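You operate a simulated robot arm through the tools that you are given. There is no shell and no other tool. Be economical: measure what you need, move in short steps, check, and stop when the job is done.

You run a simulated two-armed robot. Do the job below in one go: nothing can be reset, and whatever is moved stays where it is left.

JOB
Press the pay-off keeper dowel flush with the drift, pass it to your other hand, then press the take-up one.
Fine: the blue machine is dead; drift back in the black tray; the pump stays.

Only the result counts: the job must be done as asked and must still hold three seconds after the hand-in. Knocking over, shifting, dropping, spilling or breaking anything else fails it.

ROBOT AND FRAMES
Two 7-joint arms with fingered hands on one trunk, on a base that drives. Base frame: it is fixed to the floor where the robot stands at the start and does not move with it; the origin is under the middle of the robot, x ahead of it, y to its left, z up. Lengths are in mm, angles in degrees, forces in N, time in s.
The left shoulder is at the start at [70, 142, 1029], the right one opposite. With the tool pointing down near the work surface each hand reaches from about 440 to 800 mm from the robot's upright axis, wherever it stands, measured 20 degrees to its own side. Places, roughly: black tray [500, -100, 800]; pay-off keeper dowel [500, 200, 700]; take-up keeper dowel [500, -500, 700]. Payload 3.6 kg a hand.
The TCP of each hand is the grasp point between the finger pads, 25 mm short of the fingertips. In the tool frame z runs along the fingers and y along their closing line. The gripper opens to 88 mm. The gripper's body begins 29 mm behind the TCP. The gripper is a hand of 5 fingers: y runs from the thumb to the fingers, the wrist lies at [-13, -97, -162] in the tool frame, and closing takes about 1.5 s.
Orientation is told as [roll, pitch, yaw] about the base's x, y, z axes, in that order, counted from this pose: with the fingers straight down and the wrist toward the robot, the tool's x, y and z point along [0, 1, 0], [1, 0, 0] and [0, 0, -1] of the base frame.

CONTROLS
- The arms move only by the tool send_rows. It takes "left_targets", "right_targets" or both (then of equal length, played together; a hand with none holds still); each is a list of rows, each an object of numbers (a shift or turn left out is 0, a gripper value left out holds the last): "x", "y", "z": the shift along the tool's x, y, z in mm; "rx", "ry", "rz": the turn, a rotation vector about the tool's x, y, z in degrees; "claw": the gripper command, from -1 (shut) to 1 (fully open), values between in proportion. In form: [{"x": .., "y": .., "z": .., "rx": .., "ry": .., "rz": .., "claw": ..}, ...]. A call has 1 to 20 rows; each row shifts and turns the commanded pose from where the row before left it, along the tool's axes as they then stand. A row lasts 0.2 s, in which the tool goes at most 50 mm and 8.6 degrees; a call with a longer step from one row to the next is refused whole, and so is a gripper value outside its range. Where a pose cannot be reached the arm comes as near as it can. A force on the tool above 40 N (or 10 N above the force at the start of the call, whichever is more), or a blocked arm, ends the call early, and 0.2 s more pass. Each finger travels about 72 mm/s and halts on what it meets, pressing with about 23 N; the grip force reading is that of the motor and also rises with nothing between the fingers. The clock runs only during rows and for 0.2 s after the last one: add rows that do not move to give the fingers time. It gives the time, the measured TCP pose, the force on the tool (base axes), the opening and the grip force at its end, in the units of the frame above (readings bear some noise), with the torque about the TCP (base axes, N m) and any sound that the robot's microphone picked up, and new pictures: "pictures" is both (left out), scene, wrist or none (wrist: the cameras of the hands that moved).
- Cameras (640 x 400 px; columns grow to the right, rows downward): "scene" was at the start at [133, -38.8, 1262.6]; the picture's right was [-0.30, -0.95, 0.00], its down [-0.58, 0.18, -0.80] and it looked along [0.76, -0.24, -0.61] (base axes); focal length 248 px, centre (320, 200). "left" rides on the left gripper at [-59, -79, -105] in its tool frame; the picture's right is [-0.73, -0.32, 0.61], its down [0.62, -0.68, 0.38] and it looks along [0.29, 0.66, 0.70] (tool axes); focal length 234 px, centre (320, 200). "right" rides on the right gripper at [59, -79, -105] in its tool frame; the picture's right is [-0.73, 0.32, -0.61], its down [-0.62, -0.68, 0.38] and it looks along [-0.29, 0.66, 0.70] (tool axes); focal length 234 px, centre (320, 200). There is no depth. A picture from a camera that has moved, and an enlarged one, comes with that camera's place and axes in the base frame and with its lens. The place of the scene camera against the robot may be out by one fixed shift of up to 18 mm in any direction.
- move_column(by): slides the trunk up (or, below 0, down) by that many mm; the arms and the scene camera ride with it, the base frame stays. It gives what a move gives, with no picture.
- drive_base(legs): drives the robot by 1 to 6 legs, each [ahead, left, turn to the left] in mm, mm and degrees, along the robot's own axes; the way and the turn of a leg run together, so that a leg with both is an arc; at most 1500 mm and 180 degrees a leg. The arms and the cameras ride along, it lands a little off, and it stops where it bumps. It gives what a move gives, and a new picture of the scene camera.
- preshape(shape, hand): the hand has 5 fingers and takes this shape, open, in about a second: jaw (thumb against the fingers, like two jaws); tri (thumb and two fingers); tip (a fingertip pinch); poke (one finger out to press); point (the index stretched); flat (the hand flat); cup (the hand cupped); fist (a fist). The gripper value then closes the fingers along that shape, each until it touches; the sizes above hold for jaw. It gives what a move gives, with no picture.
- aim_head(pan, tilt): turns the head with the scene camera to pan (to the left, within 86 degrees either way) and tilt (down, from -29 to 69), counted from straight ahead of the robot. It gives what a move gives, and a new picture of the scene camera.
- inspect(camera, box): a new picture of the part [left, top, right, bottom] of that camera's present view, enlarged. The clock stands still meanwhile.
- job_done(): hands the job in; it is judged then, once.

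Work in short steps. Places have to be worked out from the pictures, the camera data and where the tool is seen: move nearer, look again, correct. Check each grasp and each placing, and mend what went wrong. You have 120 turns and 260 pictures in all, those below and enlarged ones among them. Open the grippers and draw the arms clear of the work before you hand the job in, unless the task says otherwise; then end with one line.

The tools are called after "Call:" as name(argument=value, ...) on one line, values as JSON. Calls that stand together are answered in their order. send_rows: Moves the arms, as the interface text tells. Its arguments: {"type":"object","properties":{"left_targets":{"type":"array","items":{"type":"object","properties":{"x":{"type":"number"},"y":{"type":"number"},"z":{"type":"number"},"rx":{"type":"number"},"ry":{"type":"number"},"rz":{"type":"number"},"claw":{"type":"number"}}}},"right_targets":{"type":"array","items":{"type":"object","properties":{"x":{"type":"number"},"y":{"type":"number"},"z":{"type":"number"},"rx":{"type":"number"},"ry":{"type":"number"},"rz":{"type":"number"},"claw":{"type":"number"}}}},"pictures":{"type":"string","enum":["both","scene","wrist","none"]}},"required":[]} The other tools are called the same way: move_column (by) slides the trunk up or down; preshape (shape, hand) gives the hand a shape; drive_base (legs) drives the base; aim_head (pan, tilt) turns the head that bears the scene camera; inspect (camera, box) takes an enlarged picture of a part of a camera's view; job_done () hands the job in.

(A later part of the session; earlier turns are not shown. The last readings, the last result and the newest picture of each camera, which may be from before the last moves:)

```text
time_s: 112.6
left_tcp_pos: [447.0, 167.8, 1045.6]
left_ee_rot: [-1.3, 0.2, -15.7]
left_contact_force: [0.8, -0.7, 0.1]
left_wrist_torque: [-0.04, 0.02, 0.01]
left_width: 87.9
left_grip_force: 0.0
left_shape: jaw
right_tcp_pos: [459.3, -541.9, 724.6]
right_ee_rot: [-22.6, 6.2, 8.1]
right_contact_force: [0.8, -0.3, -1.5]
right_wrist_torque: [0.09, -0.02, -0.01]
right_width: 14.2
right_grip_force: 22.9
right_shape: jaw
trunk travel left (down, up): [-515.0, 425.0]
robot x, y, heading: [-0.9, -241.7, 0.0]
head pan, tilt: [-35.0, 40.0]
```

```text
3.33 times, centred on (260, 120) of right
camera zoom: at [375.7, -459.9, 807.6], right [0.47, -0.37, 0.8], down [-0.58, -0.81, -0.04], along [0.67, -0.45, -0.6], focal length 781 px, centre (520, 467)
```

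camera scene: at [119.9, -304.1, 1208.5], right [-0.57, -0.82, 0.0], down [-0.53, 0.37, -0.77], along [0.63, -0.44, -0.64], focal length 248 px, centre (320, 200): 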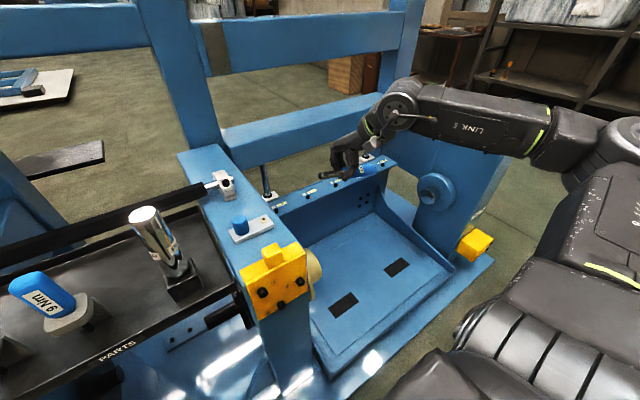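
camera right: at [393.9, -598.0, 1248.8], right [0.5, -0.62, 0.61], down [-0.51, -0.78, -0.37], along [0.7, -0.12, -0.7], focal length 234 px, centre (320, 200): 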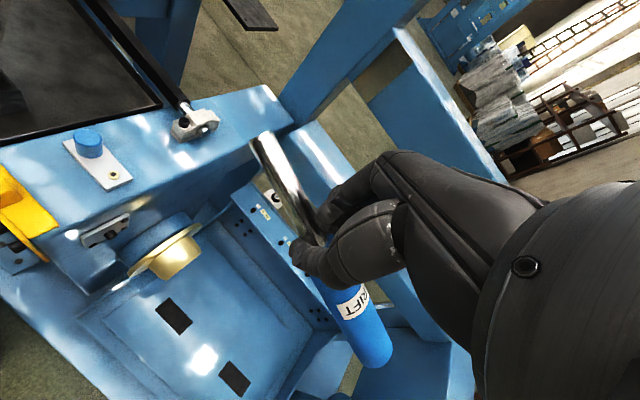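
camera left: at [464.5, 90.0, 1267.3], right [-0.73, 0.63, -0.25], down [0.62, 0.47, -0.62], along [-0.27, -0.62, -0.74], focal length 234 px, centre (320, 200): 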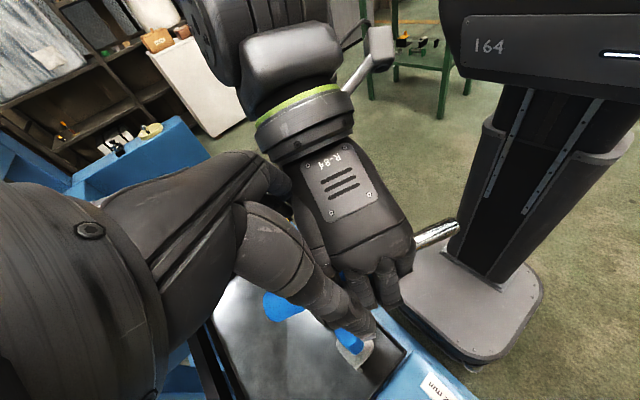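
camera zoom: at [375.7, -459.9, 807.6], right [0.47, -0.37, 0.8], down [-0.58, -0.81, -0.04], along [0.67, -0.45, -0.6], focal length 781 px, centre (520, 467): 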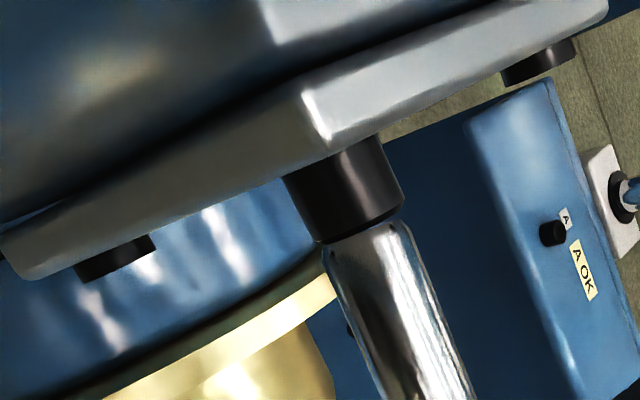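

Very good alignment. I push 8 mm in small steps.

Call:
send_rows(right_targets=[{"x": 1.8, "y": 0.28, "z": -0.8}, {"x": 1.8, "y": 0.28, "z": -0.8}, {"x": 1.8, "y": 0.28, "z": -0.8}, {"x": 1.8, "y": 0.28, "z": -0.8}, {}], pictures="none")

Call:
inspect(camera="right", box=[200, 60, 320, 180])

```text
time_s: 113.8
left_tcp_pos: [447.5, 167.0, 1045.9]
left_ee_rot: [-1.3, 0.2, -15.6]
left_contact_force: [0.3, 0.7, 0.3]
left_wrist_torque: [0.02, -0.01, -0.04]
left_width: 87.9
left_grip_force: 0.1
left_shape: jaw
right_tcp_pos: [459.7, -534.8, 726.0]
right_ee_rot: [-22.6, 6.3, 8.1]
right_contact_force: [-0.5, -0.5, -1.1]
right_wrist_torque: [0.08, 0.01, 0.01]
right_width: 14.2
right_grip_force: 22.9
right_shape: jaw
trunk travel left (down, up): [-515.0, 425.0]
robot x, y, heading: [-0.7, -241.4, 0.1]
head pan, tilt: [-35.0, 40.0]
```

```text
3.33 times, centred on (260, 120) of right
camera zoom: at [376.3, -452.4, 807.7], right [0.47, -0.37, 0.8], down [-0.58, -0.81, -0.04], along [0.67, -0.45, -0.6], focal length 781 px, centre (520, 467)
```

zoom: 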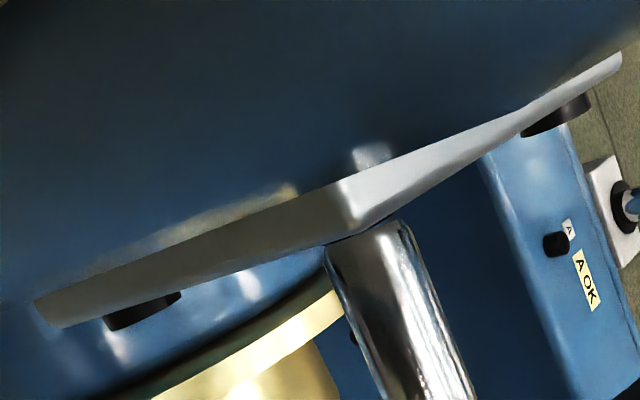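

The view is now along the plate edge. No force yet; I go on in 2 mm steps watching the force.

Call:
send_rows(right_targets=[{"x": 1.8, "y": 0.28, "z": -0.8}, {"x": 1.8, "y": 0.28, "z": -0.8}, {}], pictures="none")

Call:
inspect(camera="right", box=[200, 60, 320, 180])

```text
time_s: 114.6
left_tcp_pos: [446.6, 166.6, 1045.2]
left_ee_rot: [-1.3, 0.1, -15.6]
left_contact_force: [-0.1, 0.3, -1.1]
left_wrist_torque: [0.0, 0.01, 0.0]
left_width: 87.7
left_grip_force: 0.1
left_shape: jaw
right_tcp_pos: [459.7, -531.6, 726.3]
right_ee_rot: [-22.6, 6.3, 8.1]
right_contact_force: [-0.3, 0.0, -2.2]
right_wrist_torque: [0.09, 0.03, -0.01]
right_width: 14.2
right_grip_force: 22.8
right_shape: jaw
trunk travel left (down, up): [-515.0, 425.0]
robot x, y, heading: [3.0, -241.8, -0.1]
head pan, tilt: [-35.0, 40.0]
```

```text
3.33 times, centred on (260, 120) of right
camera zoom: at [376.3, -448.5, 808.2], right [0.47, -0.37, 0.8], down [-0.58, -0.81, -0.04], along [0.67, -0.45, -0.6], focal length 781 px, centre (520, 467)
```

zoom: 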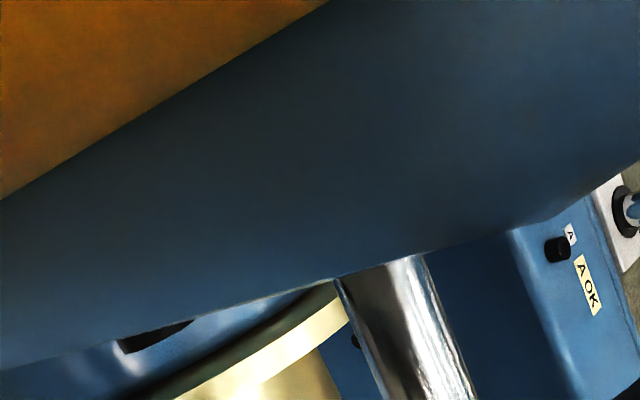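

The wrist camera is getting close to the column/yellow bracket. I check the clearance from the head camera before going on.

Call:
inspect(camera="scene", box=[220, 190, 380, 310])

```text
3.33 times, centred on (300, 250) of scene
camera zoom: at [119.9, -304.1, 1208.5], right [-0.57, -0.82, 0.0], down [-0.53, 0.37, -0.77], along [0.63, -0.44, -0.64], focal length 828 px, centre (387, 33)
```

zoom: 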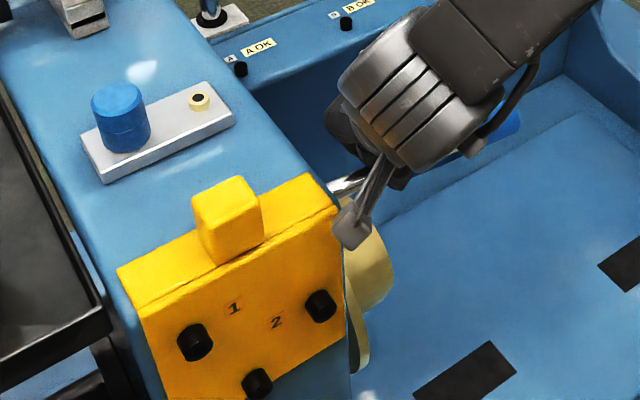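

Working it out: the camera sits in front of and above the yellow bracket (bracket face x≈410, top z≈780; camera x≈376, z≈808), so a further 8–10 mm is clear. I continue slowly.

Call:
send_rows(right_targets=[{"x": 1.8, "y": 0.28, "z": -0.8}, {"x": 1.8, "y": 0.28, "z": -0.8}, {}], pictures="none")

Call:
send_rows(right_targets=[{"x": 1.8, "y": 0.28, "z": -0.8}, {}], pictures="none")

Call:
inspect(camera="scene", box=[220, 190, 380, 310])

```text
time_s: 115.4
left_tcp_pos: [447.3, 165.4, 1047.7]
left_ee_rot: [-1.2, 0.3, -15.6]
left_contact_force: [1.0, -0.2, 0.0]
left_wrist_torque: [0.01, 0.01, -0.01]
left_width: 87.6
left_grip_force: 0.0
left_shape: jaw
right_tcp_pos: [459.2, -529.3, 724.8]
right_ee_rot: [-22.7, 6.3, 8.1]
right_contact_force: [0.0, -11.2, -1.8]
right_wrist_torque: [-0.06, -0.01, -0.02]
right_width: 14.0
right_grip_force: 22.6
right_shape: jaw
trunk travel left (down, up): [-515.0, 425.0]
robot x, y, heading: [3.2, -239.8, 0.0]
head pan, tilt: [-35.0, 40.0]
```

```text
time_s: 116.0
left_tcp_pos: [447.6, 164.9, 1047.1]
left_ee_rot: [-1.2, 0.2, -15.5]
left_contact_force: [0.0, -0.2, -0.2]
left_wrist_torque: [0.0, 0.02, -0.02]
left_width: 87.5
left_grip_force: 0.1
left_shape: jaw
right_tcp_pos: [461.1, -528.2, 724.9]
right_ee_rot: [-22.5, 6.2, 8.1]
right_contact_force: [0.9, -18.7, -2.4]
right_wrist_torque: [-0.13, -0.04, -0.05]
right_width: 14.3
right_grip_force: 23.5
right_shape: jaw
trunk travel left (down, up): [-515.0, 425.0]
robot x, y, heading: [0.8, -245.0, -0.2]
head pan, tilt: [-35.0, 40.0]
```

```text
3.33 times, centred on (300, 250) of scene
camera zoom: at [119.9, -307.2, 1208.4], right [-0.57, -0.82, 0.0], down [-0.53, 0.37, -0.76], along [0.63, -0.44, -0.64], focal length 828 px, centre (387, 33)
```

zoom: 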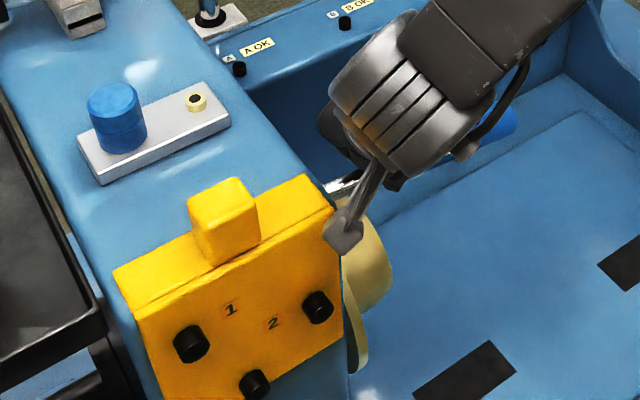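

19 N, and the torque places the contact at the drift's tip. I back off to look at the dowel.

Call:
send_rows(right_targets=[{"x": -9, "y": -1.4, "z": 4}, {"x": -9, "y": -1.4, "z": 4}, {"x": -9, "y": -1.4, "z": 4}, {"x": -9, "y": -1.4, "z": 4}, {"x": -4.5, "y": -0.7, "z": 2}, {}], pictures="none")

Call:
inspect(camera="right", box=[140, 0, 340, 180])

```text
time_s: 117.4
left_tcp_pos: [447.1, 166.7, 1045.9]
left_ee_rot: [-1.3, 0.2, -15.6]
left_contact_force: [0.6, 0.0, -0.1]
left_wrist_torque: [-0.01, 0.0, 0.0]
left_width: 87.8
left_grip_force: 0.0
left_shape: jaw
right_tcp_pos: [459.4, -569.5, 724.8]
right_ee_rot: [-22.7, 6.2, 8.2]
right_contact_force: [0.0, -0.1, -1.9]
right_wrist_torque: [0.06, 0.0, -0.01]
right_width: 14.2
right_grip_force: 22.7
right_shape: jaw
trunk travel left (down, up): [-515.0, 425.0]
robot x, y, heading: [-0.5, -244.6, 0.4]
head pan, tilt: [-35.0, 40.0]
```

```text
2.22 times, centred on (240, 90) of right
camera zoom: at [376.5, -487.7, 807.7], right [0.47, -0.37, 0.8], down [-0.58, -0.81, -0.04], along [0.67, -0.45, -0.6], focal length 520 px, centre (498, 444)
```

zoom: 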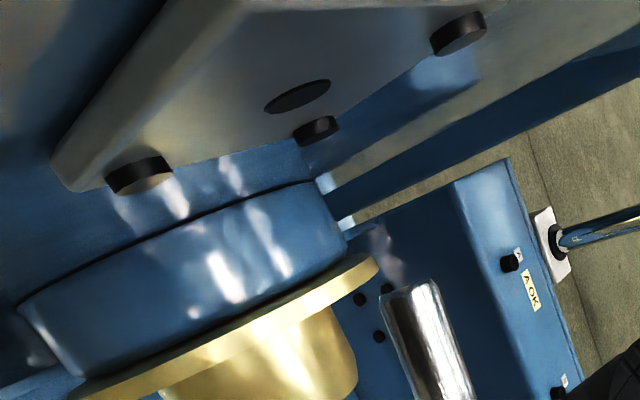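

The take-up dowel is flush too. I zoom to check the rim.

Call:
inspect(camera="right", box=[210, 20, 270, 70])

```text
8.00 times, centred on (240, 45) of right
camera zoom: at [376.5, -487.7, 807.7], right [0.47, -0.37, 0.8], down [-0.58, -0.81, -0.04], along [0.67, -0.45, -0.6], focal length 1873 px, centre (960, 1440)
```

zoom: 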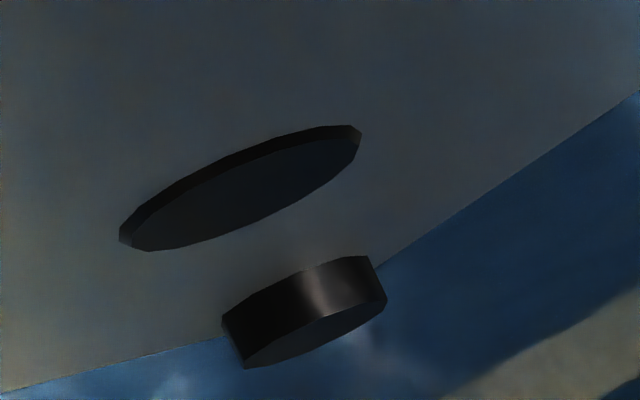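

Same stop on both sides (~0.9 mm rim, hard stop), so both dowels are pressed home. Now the drift goes back: I raise the trunk, drive left and look.

Call:
send_rows(right_targets=[{"x": -9, "y": -1.4, "z": 4}, {"z": -30}, {"z": -30}, {}], pictures="none")

Call:
move_column(by=300)

Call:
drive_base(legs=[[0, 190, 0]])

Call:
aim_head(pan=-5, tilt=50)

```text
time_s: 118.4
left_tcp_pos: [447.8, 167.3, 1046.4]
left_ee_rot: [-1.3, 0.2, -15.6]
left_contact_force: [-0.9, 0.6, 0.6]
left_wrist_torque: [0.03, 0.02, -0.01]
left_width: 87.8
left_grip_force: 0.0
left_shape: jaw
right_tcp_pos: [462.3, -556.3, 779.7]
right_ee_rot: [-22.7, 6.3, 8.2]
right_contact_force: [0.0, 0.4, -1.9]
right_wrist_torque: [0.07, 0.01, -0.03]
right_width: 14.8
right_grip_force: 23.2
right_shape: jaw
trunk travel left (down, up): [-515.0, 425.0]
robot x, y, heading: [-0.6, -241.1, 0.1]
head pan, tilt: [-35.0, 40.0]
```

```text
time_s: 121.4
left_tcp_pos: [448.0, 166.9, 1345.7]
left_ee_rot: [-1.4, 0.3, -15.6]
left_contact_force: [0.6, 0.3, 0.2]
left_wrist_torque: [0.04, 0.04, -0.01]
left_width: 87.7
left_grip_force: 0.1
left_shape: jaw
right_tcp_pos: [464.0, -556.9, 1079.0]
right_ee_rot: [-22.8, 6.3, 8.0]
right_contact_force: [-1.3, 0.1, -1.4]
right_wrist_torque: [0.05, -0.01, 0.01]
right_width: 14.3
right_grip_force: 22.8
right_shape: jaw
trunk travel left (down, up): [-815.0, 125.0]
robot x, y, heading: [2.1, -244.0, -0.0]
head pan, tilt: [-35.0, 40.0]
```

```text
time_s: 122.9
left_tcp_pos: [446.8, 356.2, 1347.4]
left_ee_rot: [-1.1, 0.2, -15.6]
left_contact_force: [-0.3, -0.2, -0.6]
left_wrist_torque: [-0.01, 0.03, -0.02]
left_width: 87.7
left_grip_force: 0.1
left_shape: jaw
right_tcp_pos: [463.6, -366.2, 1077.8]
right_ee_rot: [-22.5, 6.2, 8.2]
right_contact_force: [-0.7, 0.7, -1.5]
right_wrist_torque: [0.06, -0.02, 0.03]
right_width: 14.4
right_grip_force: 22.9
right_shape: jaw
trunk travel left (down, up): [-815.0, 125.0]
robot x, y, heading: [3.9, -48.0, -0.1]
head pan, tilt: [-35.0, 40.0]
camera scene: at [120.1, -115.1, 1508.4], right [-0.57, -0.82, 0.0], down [-0.53, 0.37, -0.76], along [0.63, -0.44, -0.64], focal length 248 px, centre (320, 200)
```

scene: 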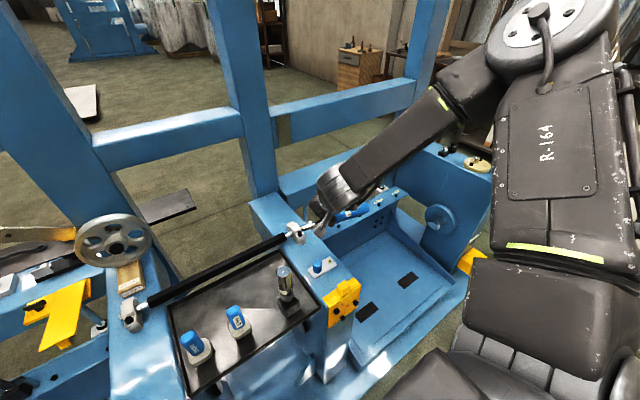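

```text
time_s: 123.9
left_tcp_pos: [447.0, 360.3, 1345.3]
left_ee_rot: [-1.3, 0.3, -15.6]
left_contact_force: [0.1, -0.9, 0.4]
left_wrist_torque: [0.0, -0.01, 0.01]
left_width: 88.0
left_grip_force: 0.1
left_shape: jaw
right_tcp_pos: [463.7, -363.2, 1078.7]
right_ee_rot: [-22.7, 6.3, 8.1]
right_contact_force: [0.1, -0.2, -1.7]
right_wrist_torque: [0.08, -0.04, -0.03]
right_width: 14.3
right_grip_force: 22.7
right_shape: jaw
trunk travel left (down, up): [-815.0, 125.0]
robot x, y, heading: [-0.6, -50.0, 0.2]
head pan, tilt: [-5.0, 50.0]
camera scene: at [127.1, -68.9, 1494.4], right [-0.09, -1.0, 0.0], down [-0.76, 0.07, -0.64], along [0.64, -0.06, -0.77], focal length 248 px, centre (320, 200)
```

scene: 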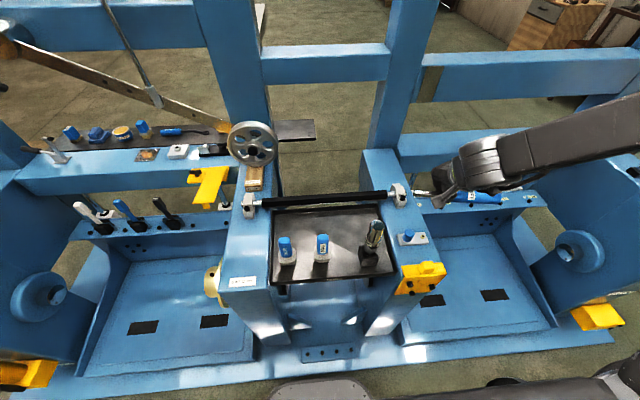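

I carry the drift over the rear free part of the tray, to (590, −172) at a safe height.

Call:
send_rows(right_targets=[{"x": 25, "y": 26, "z": -10}, {"x": 25, "y": 26, "z": -10}, {"x": 25, "y": 26, "z": -10}, {"x": 25, "y": 26, "z": -10}, {"x": 26, "y": 26, "z": -10}, {"x": 26, "y": 26, "z": -10}, {}, {}], pictures="both")

Call:
inspect(camera="scene", box=[230, 130, 450, 290])

```text
time_s: 125.7
left_tcp_pos: [447.8, 360.7, 1346.7]
left_ee_rot: [-1.3, 0.1, -15.6]
left_contact_force: [0.2, 0.3, 0.4]
left_wrist_torque: [-0.05, 0.02, 0.01]
left_width: 87.7
left_grip_force: 0.1
left_shape: jaw
right_tcp_pos: [559.0, -229.2, 1081.8]
right_ee_rot: [-22.6, 6.1, 8.1]
right_contact_force: [0.6, -0.5, -2.0]
right_wrist_torque: [0.12, 0.0, 0.03]
right_width: 13.4
right_grip_force: 23.0
right_shape: jaw
right hand out of reach, approached as far as the arm can: row 5, 6
trunk travel left (down, up): [-815.0, 125.0]
robot x, y, heading: [-1.4, -52.5, 0.0]
head pan, tilt: [-5.0, 50.0]
camera scene: at [127.2, -69.0, 1494.4], right [-0.09, -1.0, 0.0], down [-0.76, 0.07, -0.64], along [0.64, -0.06, -0.77], focal length 248 px, centre (320, 200)
camera right: at [475.8, -146.6, 1164.7], right [0.47, -0.37, 0.8], down [-0.58, -0.81, -0.04], along [0.66, -0.45, -0.6], focal length 234 px, centre (320, 200)
```

scene: 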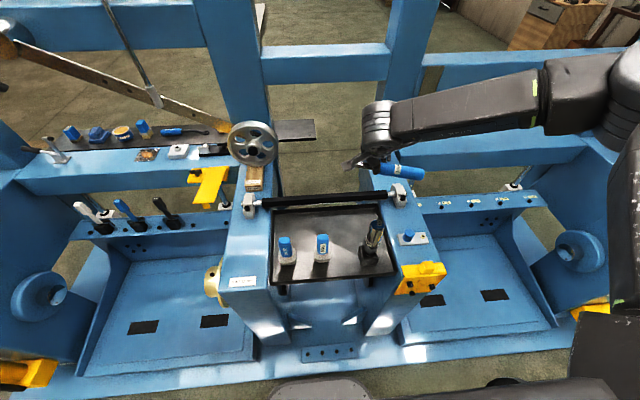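
right: 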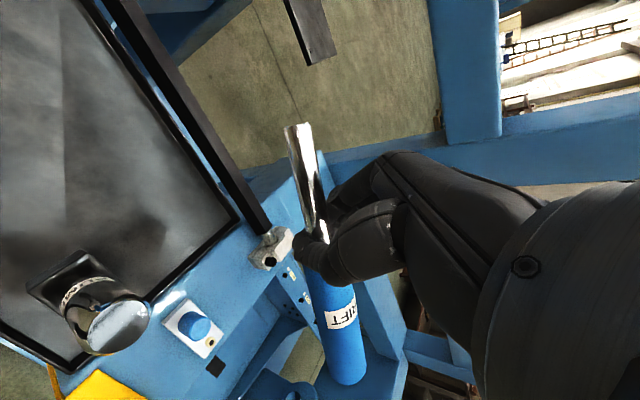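

```text
2.50 times, centred on (340, 210) of scene
camera zoom: at [127.2, -69.0, 1494.4], right [-0.09, -1.0, 0.0], down [-0.76, 0.07, -0.64], along [0.64, -0.06, -0.77], focal length 621 px, centre (270, 175)
```

zoom: 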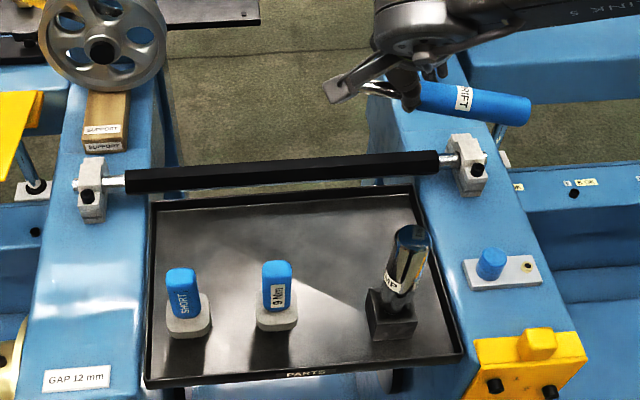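

The tilted wrist limits reach here. I turn the hand to yaw ≈ 24 and roll ≈ −12 (mirrors the pose that worked for the pick-up) and lower the trunk by 40.

Call:
send_rows(right_targets=[{"rx": -2.6, "ry": 2.7, "rz": -5.1}, {"rx": -2.6, "ry": 2.7, "rz": -5.1}, {"rx": -2.6, "ry": 2.7, "rz": -5.1}, {}, {}], pictures="none")

Call:
move_column(by=-40)

```text
time_s: 126.9
left_tcp_pos: [448.0, 360.7, 1346.7]
left_ee_rot: [-1.3, 0.2, -15.6]
left_contact_force: [-0.3, -0.1, -0.7]
left_wrist_torque: [0.01, 0.01, 0.03]
left_width: 88.0
left_grip_force: 0.1
left_shape: jaw
right_tcp_pos: [559.9, -228.4, 1081.4]
right_ee_rot: [-13.1, 3.5, 25.1]
right_contact_force: [0.7, -0.6, -1.1]
right_wrist_torque: [0.04, -0.02, 0.04]
right_width: 13.6
right_grip_force: 22.6
right_shape: jaw
trunk travel left (down, up): [-815.0, 125.0]
robot x, y, heading: [0.8, -52.4, 0.1]
head pan, tilt: [-5.0, 50.0]
```

```text
time_s: 127.7
left_tcp_pos: [447.5, 359.6, 1306.5]
left_ee_rot: [-1.3, 0.3, -15.5]
left_contact_force: [-0.4, 0.0, 1.0]
left_wrist_torque: [0.01, -0.01, 0.0]
left_width: 87.8
left_grip_force: 0.1
left_shape: jaw
right_tcp_pos: [559.2, -229.0, 1043.2]
right_ee_rot: [-13.2, 3.6, 25.2]
right_contact_force: [-0.3, -0.2, -1.1]
right_wrist_torque: [0.13, -0.01, 0.0]
right_width: 13.5
right_grip_force: 23.3
right_shape: jaw
trunk travel left (down, up): [-775.0, 165.0]
robot x, y, heading: [0.9, -49.0, 0.0]
head pan, tilt: [-5.0, 50.0]
```

I move to above (585, −170) and go down 60 mm, then look.

Call:
send_rows(right_targets=[{"x": 20.2, "y": 24.3, "z": -6.3}, {"x": 20.2, "y": 24.3, "z": -6.3}, {"x": 6.8, "y": 1.9, "z": 29.1}, {"x": 6.8, "y": 1.9, "z": 29.1}, {}, {}], pictures="both")

Call:
inspect(camera="scene", box=[230, 130, 450, 290])

```text
time_s: 129.1
left_tcp_pos: [446.4, 360.0, 1305.9]
left_ee_rot: [-1.2, 0.3, -15.6]
left_contact_force: [-0.7, -0.1, -0.9]
left_wrist_torque: [0.0, 0.02, -0.01]
left_width: 87.7
left_grip_force: 0.2
left_shape: jaw
right_tcp_pos: [560.2, -200.7, 1003.4]
right_ee_rot: [-13.0, 3.5, 25.1]
right_contact_force: [-0.1, 0.2, -1.3]
right_wrist_torque: [0.06, 0.02, -0.01]
right_width: 13.1
right_grip_force: 22.4
right_shape: jaw
right hand out of reach, approached as far as the arm can: row 2, 3, 4
trunk travel left (down, up): [-775.0, 165.0]
robot x, y, heading: [-1.5, -50.2, -0.2]
head pan, tilt: [-5.0, 50.0]
camera scene: at [126.9, -69.2, 1454.4], right [-0.09, -1.0, 0.0], down [-0.76, 0.07, -0.64], along [0.64, -0.06, -0.77], focal length 248 px, centre (320, 200)
camera right: at [459.2, -159.1, 1095.9], right [0.58, -0.36, 0.73], down [-0.33, -0.92, -0.19], along [0.75, -0.14, -0.65], focal length 234 px, centre (320, 200)
```

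scene: 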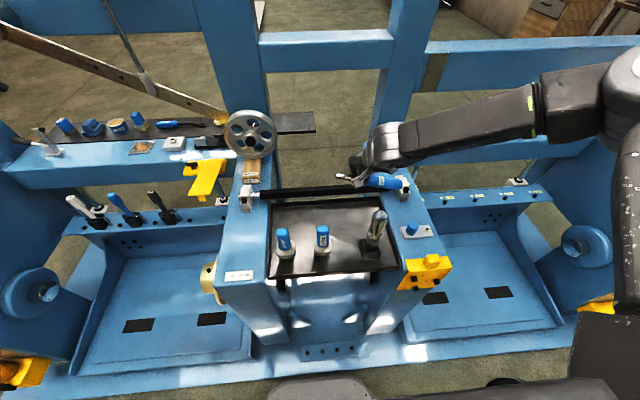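
right: 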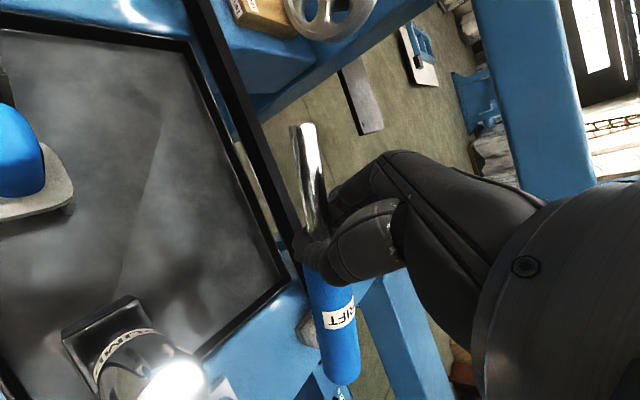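

```text
2.50 times, centred on (340, 210) of scene
camera zoom: at [126.9, -69.2, 1454.4], right [-0.09, -1.0, 0.0], down [-0.76, 0.07, -0.64], along [0.64, -0.06, -0.77], focal length 621 px, centre (270, 175)
```

zoom: 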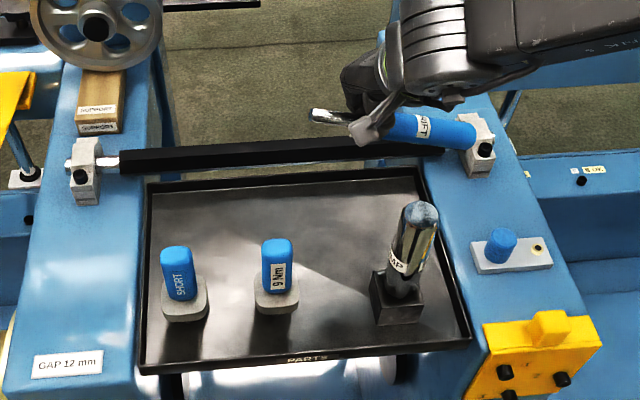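

It's a wrist-joint limit; with the base further left the target lies more to the arm's own side, as in the pressing pose. I raise the hand a bit, drive 150 mm left, and move the hand back right.

Call:
send_rows(right_targets=[{"z": -30}, {}], pictures="none")

Call:
drive_base(legs=[[0, 150, 0]])

Call:
send_rows(right_targets=[{"x": -30, "y": -5, "z": 6}, {"x": -30, "y": -5, "z": 6}, {"x": -25, "y": 0, "z": 6}, {}, {}], pictures="both")

```text
time_s: 129.7
left_tcp_pos: [448.0, 359.8, 1306.8]
left_ee_rot: [-1.3, 0.2, -15.6]
left_contact_force: [-0.4, 1.1, -0.5]
left_wrist_torque: [-0.01, -0.03, 0.01]
left_width: 87.8
left_grip_force: 0.2
left_shape: jaw
right_tcp_pos: [560.5, -191.7, 1031.6]
right_ee_rot: [-13.0, 3.6, 25.1]
right_contact_force: [-0.2, 0.9, -1.7]
right_wrist_torque: [0.08, 0.0, -0.01]
right_width: 13.2
right_grip_force: 23.0
right_shape: jaw
trunk travel left (down, up): [-775.0, 165.0]
robot x, y, heading: [-1.8, -48.8, 0.2]
head pan, tilt: [-5.0, 50.0]
```

```text
time_s: 131.1
left_tcp_pos: [446.9, 509.0, 1306.0]
left_ee_rot: [-1.2, 0.2, -15.6]
left_contact_force: [0.2, 0.9, 0.6]
left_wrist_torque: [0.03, 0.02, -0.06]
left_width: 87.7
left_grip_force: 0.0
left_shape: jaw
right_tcp_pos: [560.3, -42.5, 1030.6]
right_ee_rot: [-12.9, 3.4, 25.1]
right_contact_force: [0.0, 0.4, -1.3]
right_wrist_torque: [0.09, 0.0, 0.01]
right_width: 13.0
right_grip_force: 22.5
right_shape: jaw
trunk travel left (down, up): [-775.0, 165.0]
robot x, y, heading: [1.7, 99.9, -0.3]
head pan, tilt: [-5.0, 50.0]
camera scene: at [127.2, 80.0, 1454.4], right [-0.09, -1.0, 0.0], down [-0.76, 0.07, -0.64], along [0.64, -0.05, -0.77], focal length 248 px, centre (320, 200)
```

scene: 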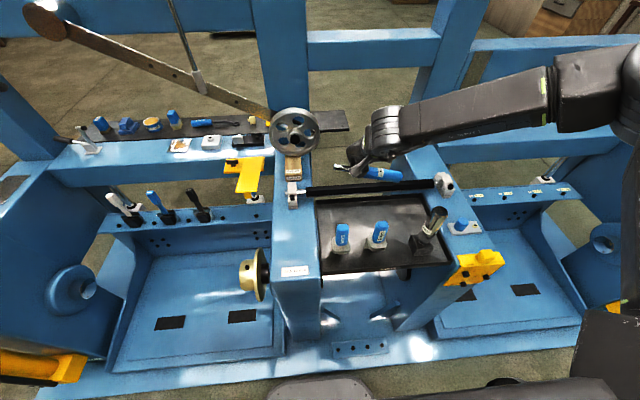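

```text
time_s: 132.3
left_tcp_pos: [447.1, 512.8, 1305.7]
left_ee_rot: [-1.3, 0.2, -15.6]
left_contact_force: [-0.3, -1.1, 0.4]
left_wrist_torque: [-0.04, -0.05, 0.02]
left_width: 87.8
left_grip_force: 0.1
left_shape: jaw
right_tcp_pos: [589.9, -124.2, 1033.6]
right_ee_rot: [-13.0, 3.5, 25.1]
right_contact_force: [0.9, -0.7, -1.6]
right_wrist_torque: [0.07, 0.0, 0.04]
right_width: 12.9
right_grip_force: 22.6
right_shape: jaw
trunk travel left (down, up): [-775.0, 165.0]
robot x, y, heading: [-0.5, 99.0, -0.0]
head pan, tilt: [-5.0, 50.0]
camera scene: at [127.1, 82.6, 1454.4], right [-0.09, -1.0, 0.0], down [-0.76, 0.07, -0.64], along [0.64, -0.06, -0.77], focal length 248 px, centre (320, 200)
camera right: at [488.5, -82.7, 1127.0], right [0.58, -0.36, 0.73], down [-0.34, -0.92, -0.19], along [0.75, -0.14, -0.65], focal length 234 px, centre (320, 200)
```

scene: 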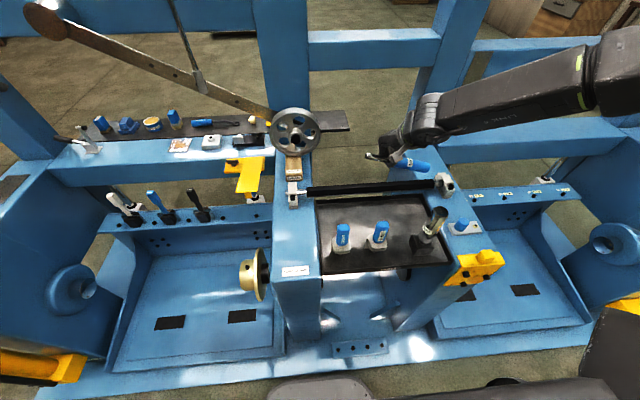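
right: 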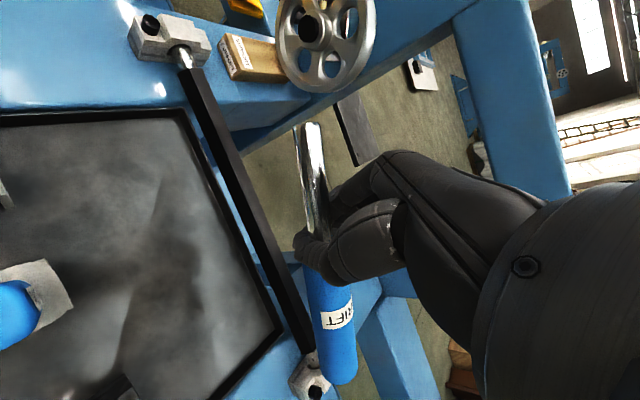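

Reach is fine now. The drift's butt hangs low (~15–20°), so I roll another −8° to level it, shift to (585, −160), and view.

Call:
send_rows(right_targets=[{"x": -29, "y": -20, "z": 8}, {"rx": 3.4, "ry": -7.2, "rz": -0.3}, {}, {}], pictures="wrist")

Call:
aim_head(pan=-20, tilt=45)

Call:
inspect(camera="scene", box=[220, 110, 440, 270])

```text
time_s: 133.3
left_tcp_pos: [447.3, 510.9, 1306.1]
left_ee_rot: [-1.2, 0.2, -15.6]
left_contact_force: [0.0, -0.6, 0.1]
left_wrist_torque: [0.02, 0.01, 0.01]
left_width: 87.9
left_grip_force: 0.1
left_shape: jaw
right_tcp_pos: [582.8, -161.5, 1033.9]
right_ee_rot: [-20.3, 6.8, 24.4]
right_contact_force: [0.4, -1.2, -1.4]
right_wrist_torque: [0.07, -0.03, 0.02]
right_width: 13.0
right_grip_force: 22.9
right_shape: jaw
trunk travel left (down, up): [-775.0, 165.0]
robot x, y, heading: [0.7, 103.5, 0.2]
head pan, tilt: [-5.0, 50.0]
camera right: at [480.9, -107.2, 1120.4], right [0.57, -0.26, 0.78], down [-0.34, -0.94, -0.06], along [0.75, -0.23, -0.63], focal length 234 px, centre (320, 200)
```

right: 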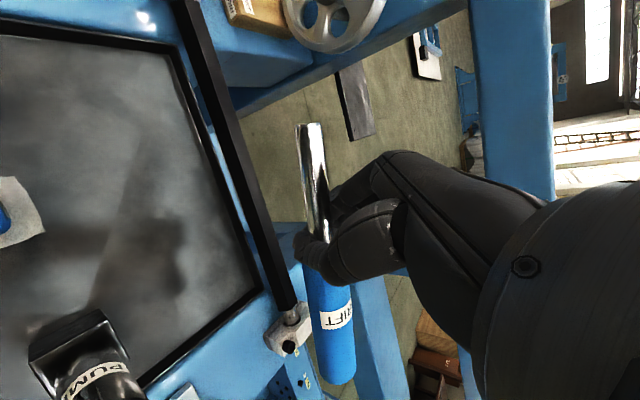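

```text
time_s: 134.1
left_tcp_pos: [447.9, 514.0, 1305.2]
left_ee_rot: [-1.3, 0.2, -15.5]
left_contact_force: [0.3, 0.1, -0.1]
left_wrist_torque: [0.01, 0.01, 0.01]
left_width: 87.6
left_grip_force: 0.0
left_shape: jaw
right_tcp_pos: [583.2, -159.0, 1033.3]
right_ee_rot: [-20.2, 6.9, 24.4]
right_contact_force: [0.1, 0.2, -1.8]
right_wrist_torque: [0.08, -0.01, -0.01]
right_width: 12.9
right_grip_force: 23.3
right_shape: jaw
trunk travel left (down, up): [-775.0, 165.0]
robot x, y, heading: [5.6, 102.3, 0.0]
head pan, tilt: [-20.0, 45.0]
camera scene: at [127.0, 62.0, 1461.3], right [-0.34, -0.94, 0.0], down [-0.67, 0.24, -0.71], along [0.66, -0.24, -0.71], focal length 248 px, centre (320, 200)
```

scene: 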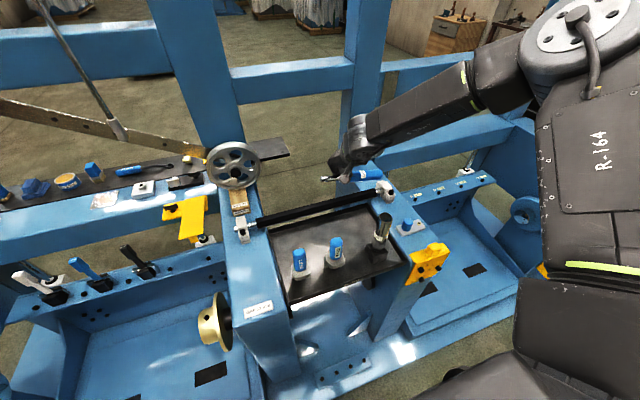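

```text
2.50 times, centred on (330, 190) of scene
camera zoom: at [127.0, 62.0, 1461.3], right [-0.34, -0.94, 0.0], down [-0.67, 0.24, -0.71], along [0.66, -0.24, -0.71], focal length 621 px, centre (295, 225)
```

zoom: 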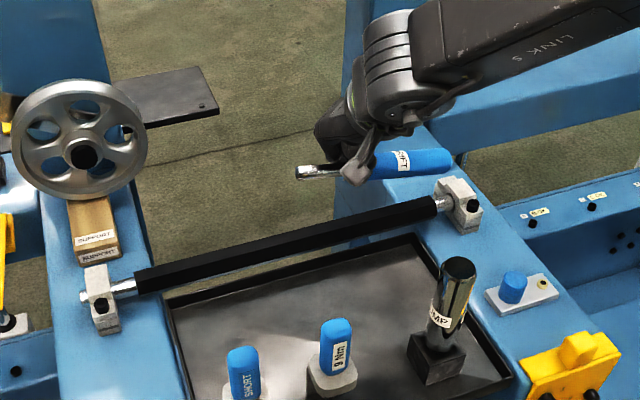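

For clearance (wrist camera vs 9 Nm, wrist vs pump) I choose roll −13 with 8° more forward pitch. I turn the hand so and check the pose is reached.

Call:
send_rows(right_targets=[{"rx": -3, "ry": 6.3, "rz": 0.3}, {"rx": 7, "ry": 3.4, "rz": -1.9}, {}, {}], pictures="wrist")

```text
time_s: 135.1
left_tcp_pos: [448.3, 511.0, 1305.5]
left_ee_rot: [-1.2, 0.2, -15.6]
left_contact_force: [-0.3, -0.2, -0.5]
left_wrist_torque: [0.03, 0.03, 0.03]
left_width: 88.0
left_grip_force: 0.1
left_shape: jaw
right_tcp_pos: [582.3, -160.4, 1035.3]
right_ee_rot: [-10.6, 11.1, 25.4]
right_contact_force: [0.4, -0.2, -2.1]
right_wrist_torque: [0.07, -0.03, 0.01]
right_width: 12.9
right_grip_force: 23.0
right_shape: jaw
trunk travel left (down, up): [-775.0, 165.0]
robot x, y, heading: [-0.1, 100.8, -0.1]
head pan, tilt: [-20.0, 45.0]
camera right: at [494.8, -117.7, 1139.8], right [0.67, -0.35, 0.65], down [-0.36, -0.93, -0.13], along [0.65, -0.15, -0.75], focal length 234 px, centre (320, 200)
```

right: 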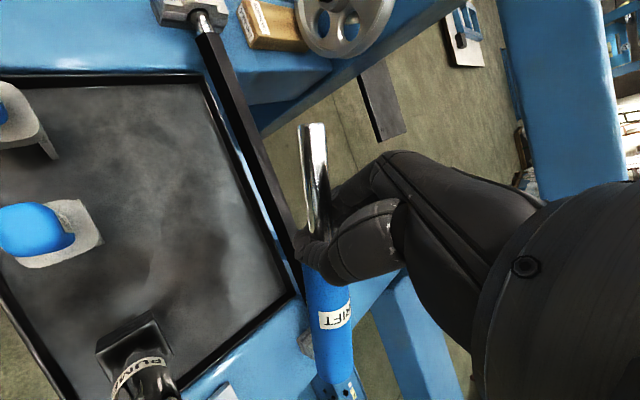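

Pose reached exactly. I shift to (590, −174) and go down to z≈900, checking.

Call:
send_rows(right_targets=[{"x": -15.8, "y": 1.2, "z": 2.7}, {"x": 8.1, "y": 8.7, "z": 43.4}, {"x": 8.1, "y": 8.7, "z": 43.4}, {"x": 8.1, "y": 8.7, "z": 43.4}, {}], pictures="wrist")

Call:
inspect(camera="scene", box=[220, 130, 440, 290])

```text
time_s: 136.3
left_tcp_pos: [448.2, 512.1, 1305.2]
left_ee_rot: [-1.2, 0.3, -15.6]
left_contact_force: [0.3, 0.7, -0.1]
left_wrist_torque: [0.01, 0.02, -0.02]
left_width: 88.1
left_grip_force: 0.2
left_shape: jaw
right_tcp_pos: [568.9, -182.2, 925.7]
right_ee_rot: [-10.6, 11.1, 25.4]
right_contact_force: [-0.4, -0.8, -1.3]
right_wrist_torque: [0.04, -0.03, -0.05]
right_width: 12.3
right_grip_force: 22.7
right_shape: jaw
right hand out of reach, approached as far as the arm can: row 3, 4
trunk travel left (down, up): [-775.0, 165.0]
robot x, y, heading: [-0.3, 102.8, -0.1]
head pan, tilt: [-20.0, 45.0]
camera right: at [481.4, -139.3, 1030.5], right [0.67, -0.35, 0.65], down [-0.36, -0.93, -0.13], along [0.65, -0.15, -0.75], focal length 234 px, centre (320, 200)
```

right: 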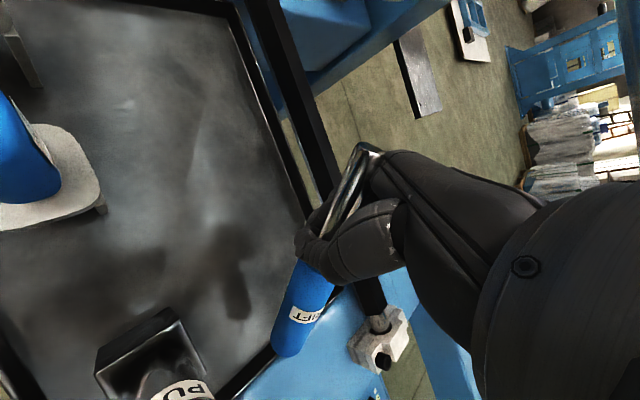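

```text
2.50 times, centred on (330, 210) of scene
camera zoom: at [127.2, 62.1, 1461.3], right [-0.34, -0.94, 0.0], down [-0.66, 0.24, -0.71], along [0.66, -0.24, -0.71], focal length 621 px, centre (295, 175)
```

zoom: 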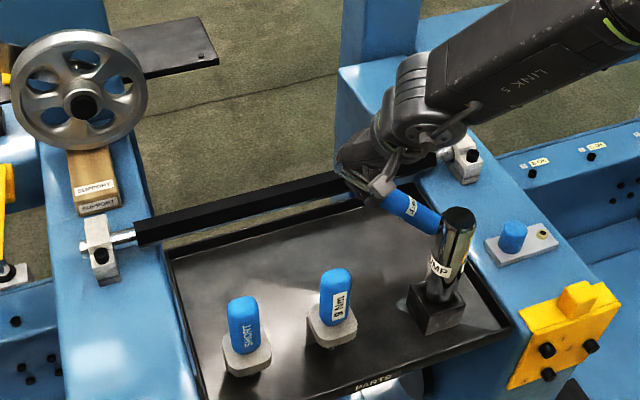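

The drift swung butt-down in the grip (it's pinched at the shaft), and this spot is tight by the pump. A better spot is between 9 Nm and SHORT for the camera: TCP ≈ (578, −88). I lift a little, move there gently and reduce the pitch.

Call:
send_rows(right_targets=[{"x": -7.2, "y": -7.7, "z": -38.6}, {"x": 20, "y": 12, "z": -6}, {"x": 20, "y": 12, "z": -6}, {"x": 20, "y": 12, "z": -6}, {"x": 18, "y": 11.6, "z": -6}, {"rx": -2.6, "ry": -1.3, "rz": 0.8}, {"rx": -2.6, "ry": -1.3, "rz": 0.8}, {}, {}], pictures="wrist")

Call:
inspect(camera="scene", box=[220, 130, 440, 290])

```text
time_s: 138.3
left_tcp_pos: [447.4, 511.8, 1305.3]
left_ee_rot: [-1.4, 0.2, -15.5]
left_contact_force: [-0.2, -0.5, -0.1]
left_wrist_torque: [0.01, -0.03, 0.0]
left_width: 87.5
left_grip_force: 0.0
left_shape: jaw
right_tcp_pos: [568.1, -95.7, 974.7]
right_ee_rot: [-13.1, 5.7, 24.7]
right_contact_force: [0.3, 0.5, -0.6]
right_wrist_torque: [0.06, 0.0, -0.02]
right_width: 12.2
right_grip_force: 22.6
right_shape: jaw
right hand out of reach, approached as far as the arm can: row 4, 5
trunk travel left (down, up): [-775.0, 165.0]
robot x, y, heading: [-0.9, 101.8, -0.0]
head pan, tilt: [-20.0, 45.0]
camera right: at [470.4, -53.3, 1071.2], right [0.6, -0.35, 0.72], down [-0.34, -0.92, -0.16], along [0.72, -0.15, -0.67], focal length 234 px, centre (320, 200)
```

right: 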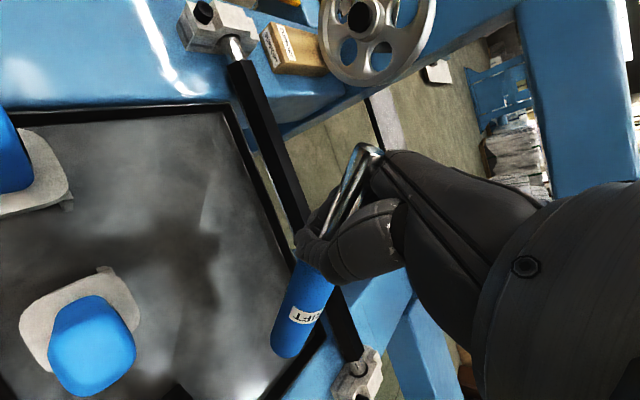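

```text
2.50 times, centred on (330, 210) of scene
camera zoom: at [127.0, 61.6, 1461.3], right [-0.34, -0.94, 0.0], down [-0.66, 0.24, -0.71], along [0.66, -0.24, -0.71], focal length 621 px, centre (295, 175)
```

zoom: 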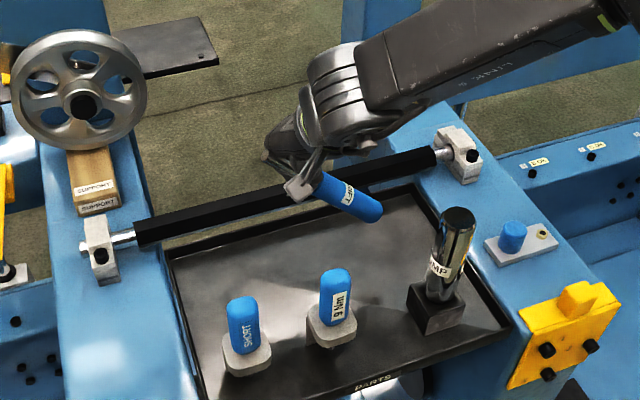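

This spot is good. I centre between the two tools and descend to z≈862.

Call:
send_rows(right_targets=[{"x": 5.3, "y": 6.9, "z": -1.9}, {"x": 8.5, "y": 3.8, "z": 36.8}, {"x": 8.5, "y": 3.8, "z": 36.8}, {"x": 8.5, "y": 3.8, "z": 36.8}, {}, {}], pictures="wrist")

Call:
inspect(camera="scene", box=[220, 130, 440, 290])

```text
time_s: 139.7
left_tcp_pos: [446.7, 512.7, 1305.9]
left_ee_rot: [-1.3, 0.3, -15.5]
left_contact_force: [-0.4, -0.1, 0.0]
left_wrist_torque: [0.02, -0.01, 0.0]
left_width: 87.8
left_grip_force: 0.1
left_shape: jaw
right_tcp_pos: [534.5, -127.1, 920.7]
right_ee_rot: [-13.1, 5.7, 24.8]
right_contact_force: [0.0, -0.5, -1.9]
right_wrist_torque: [0.05, -0.06, 0.04]
right_width: 12.1
right_grip_force: 23.4
right_shape: jaw
right hand out of reach, approached as far as the arm can: row 2, 3, 4
trunk travel left (down, up): [-775.0, 165.0]
robot x, y, heading: [0.6, 103.6, -0.1]
head pan, tilt: [-20.0, 45.0]
camera right: at [436.0, -84.9, 1016.6], right [0.6, -0.35, 0.72], down [-0.34, -0.92, -0.16], along [0.72, -0.15, -0.67], focal length 234 px, centre (320, 200)
```

right: 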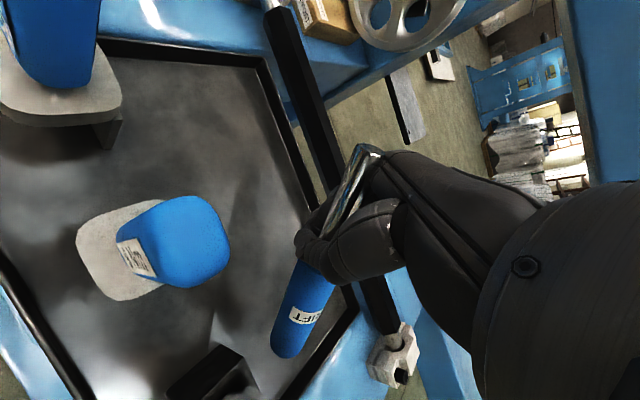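

```text
2.50 times, centred on (330, 210) of scene
camera zoom: at [126.9, 61.7, 1461.3], right [-0.34, -0.94, 0.0], down [-0.66, 0.24, -0.71], along [0.66, -0.24, -0.71], focal length 621 px, centre (295, 175)
```

zoom: 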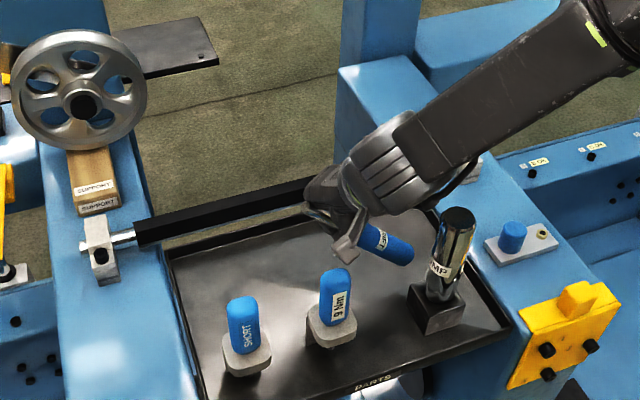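

The wrist limit shows when the arm lowers, but the trunk can do the lowering. I move the hand back to (568, −92) at z≈975, then lower by the trunk.

Call:
send_rows(right_targets=[{"x": -11, "y": -5, "z": -48}, {"x": 6, "y": 15, "z": -13}, {"x": 6, "y": 20, "z": -6}, {"x": 5, "y": 12, "z": -4}, {}, {}], pictures="wrist")

```text
time_s: 141.1
left_tcp_pos: [447.9, 512.9, 1305.3]
left_ee_rot: [-1.3, 0.1, -15.6]
left_contact_force: [-0.4, -0.7, -0.1]
left_wrist_torque: [-0.01, 0.0, 0.03]
left_width: 87.9
left_grip_force: 0.1
left_shape: jaw
right_tcp_pos: [569.9, -86.2, 985.4]
right_ee_rot: [-13.2, 5.7, 24.8]
right_contact_force: [0.1, 0.7, -0.9]
right_wrist_torque: [0.07, -0.01, 0.0]
right_width: 11.8
right_grip_force: 23.2
right_shape: jaw
trunk travel left (down, up): [-775.0, 165.0]
robot x, y, heading: [4.4, 102.2, -0.1]
head pan, tilt: [-20.0, 45.0]
camera right: at [471.3, -42.8, 1080.9], right [0.6, -0.35, 0.72], down [-0.34, -0.92, -0.16], along [0.72, -0.15, -0.67], focal length 234 px, centre (320, 200)
```

right: 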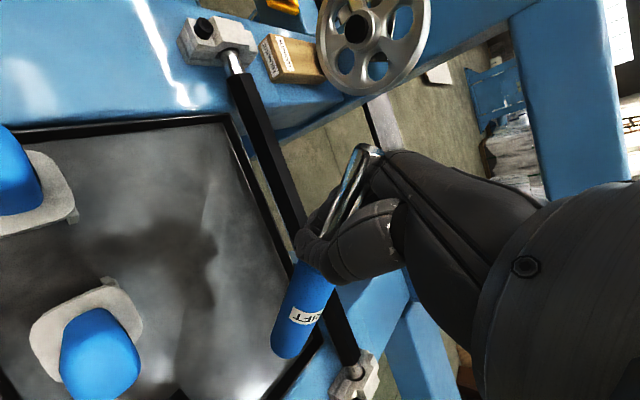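

I lower the trunk 70 mm first and look at the clearances.

Call:
move_column(by=-70)

Call:
inspect(camera="right", box=[0, 0, 640, 400])

Call:
inspect(camera="scene", box=[200, 80, 480, 280])

```text
time_s: 142.1
left_tcp_pos: [447.7, 511.9, 1236.2]
left_ee_rot: [-1.2, 0.1, -15.6]
left_contact_force: [0.2, 0.1, 0.3]
left_wrist_torque: [0.03, -0.01, 0.02]
left_width: 87.9
left_grip_force: 0.0
left_shape: jaw
right_tcp_pos: [568.5, -85.3, 914.3]
right_ee_rot: [-13.3, 5.6, 24.8]
right_contact_force: [0.8, -0.1, -2.0]
right_wrist_torque: [0.05, 0.01, 0.0]
right_width: 12.1
right_grip_force: 23.3
right_shape: jaw
trunk travel left (down, up): [-705.0, 235.0]
robot x, y, heading: [-1.4, 103.5, -0.0]
head pan, tilt: [-20.0, 45.0]
```

```text
1.00 times, centred on (320, 200) of right (not enlarged: the box is as wide or as high as the picture)
camera zoom: at [470.9, -42.8, 1011.1], right [0.6, -0.35, 0.72], down [-0.34, -0.92, -0.16], along [0.72, -0.15, -0.67], focal length 234 px, centre (320, 200)
```

zoom: 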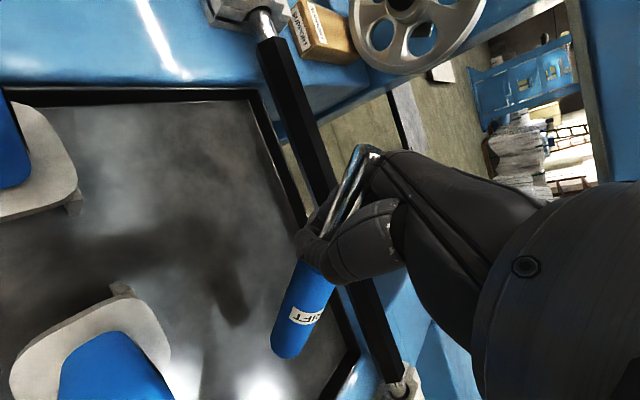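

```text
2.00 times, centred on (340, 180) of scene
camera zoom: at [126.8, 61.7, 1391.3], right [-0.34, -0.94, 0.0], down [-0.66, 0.24, -0.71], along [0.66, -0.24, -0.71], focal length 497 px, centre (280, 240)
```

zoom: 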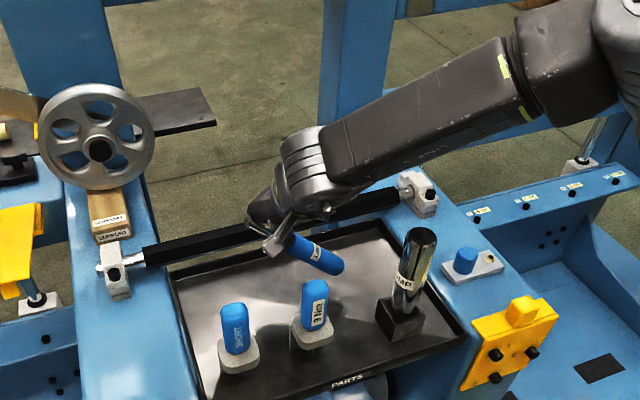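

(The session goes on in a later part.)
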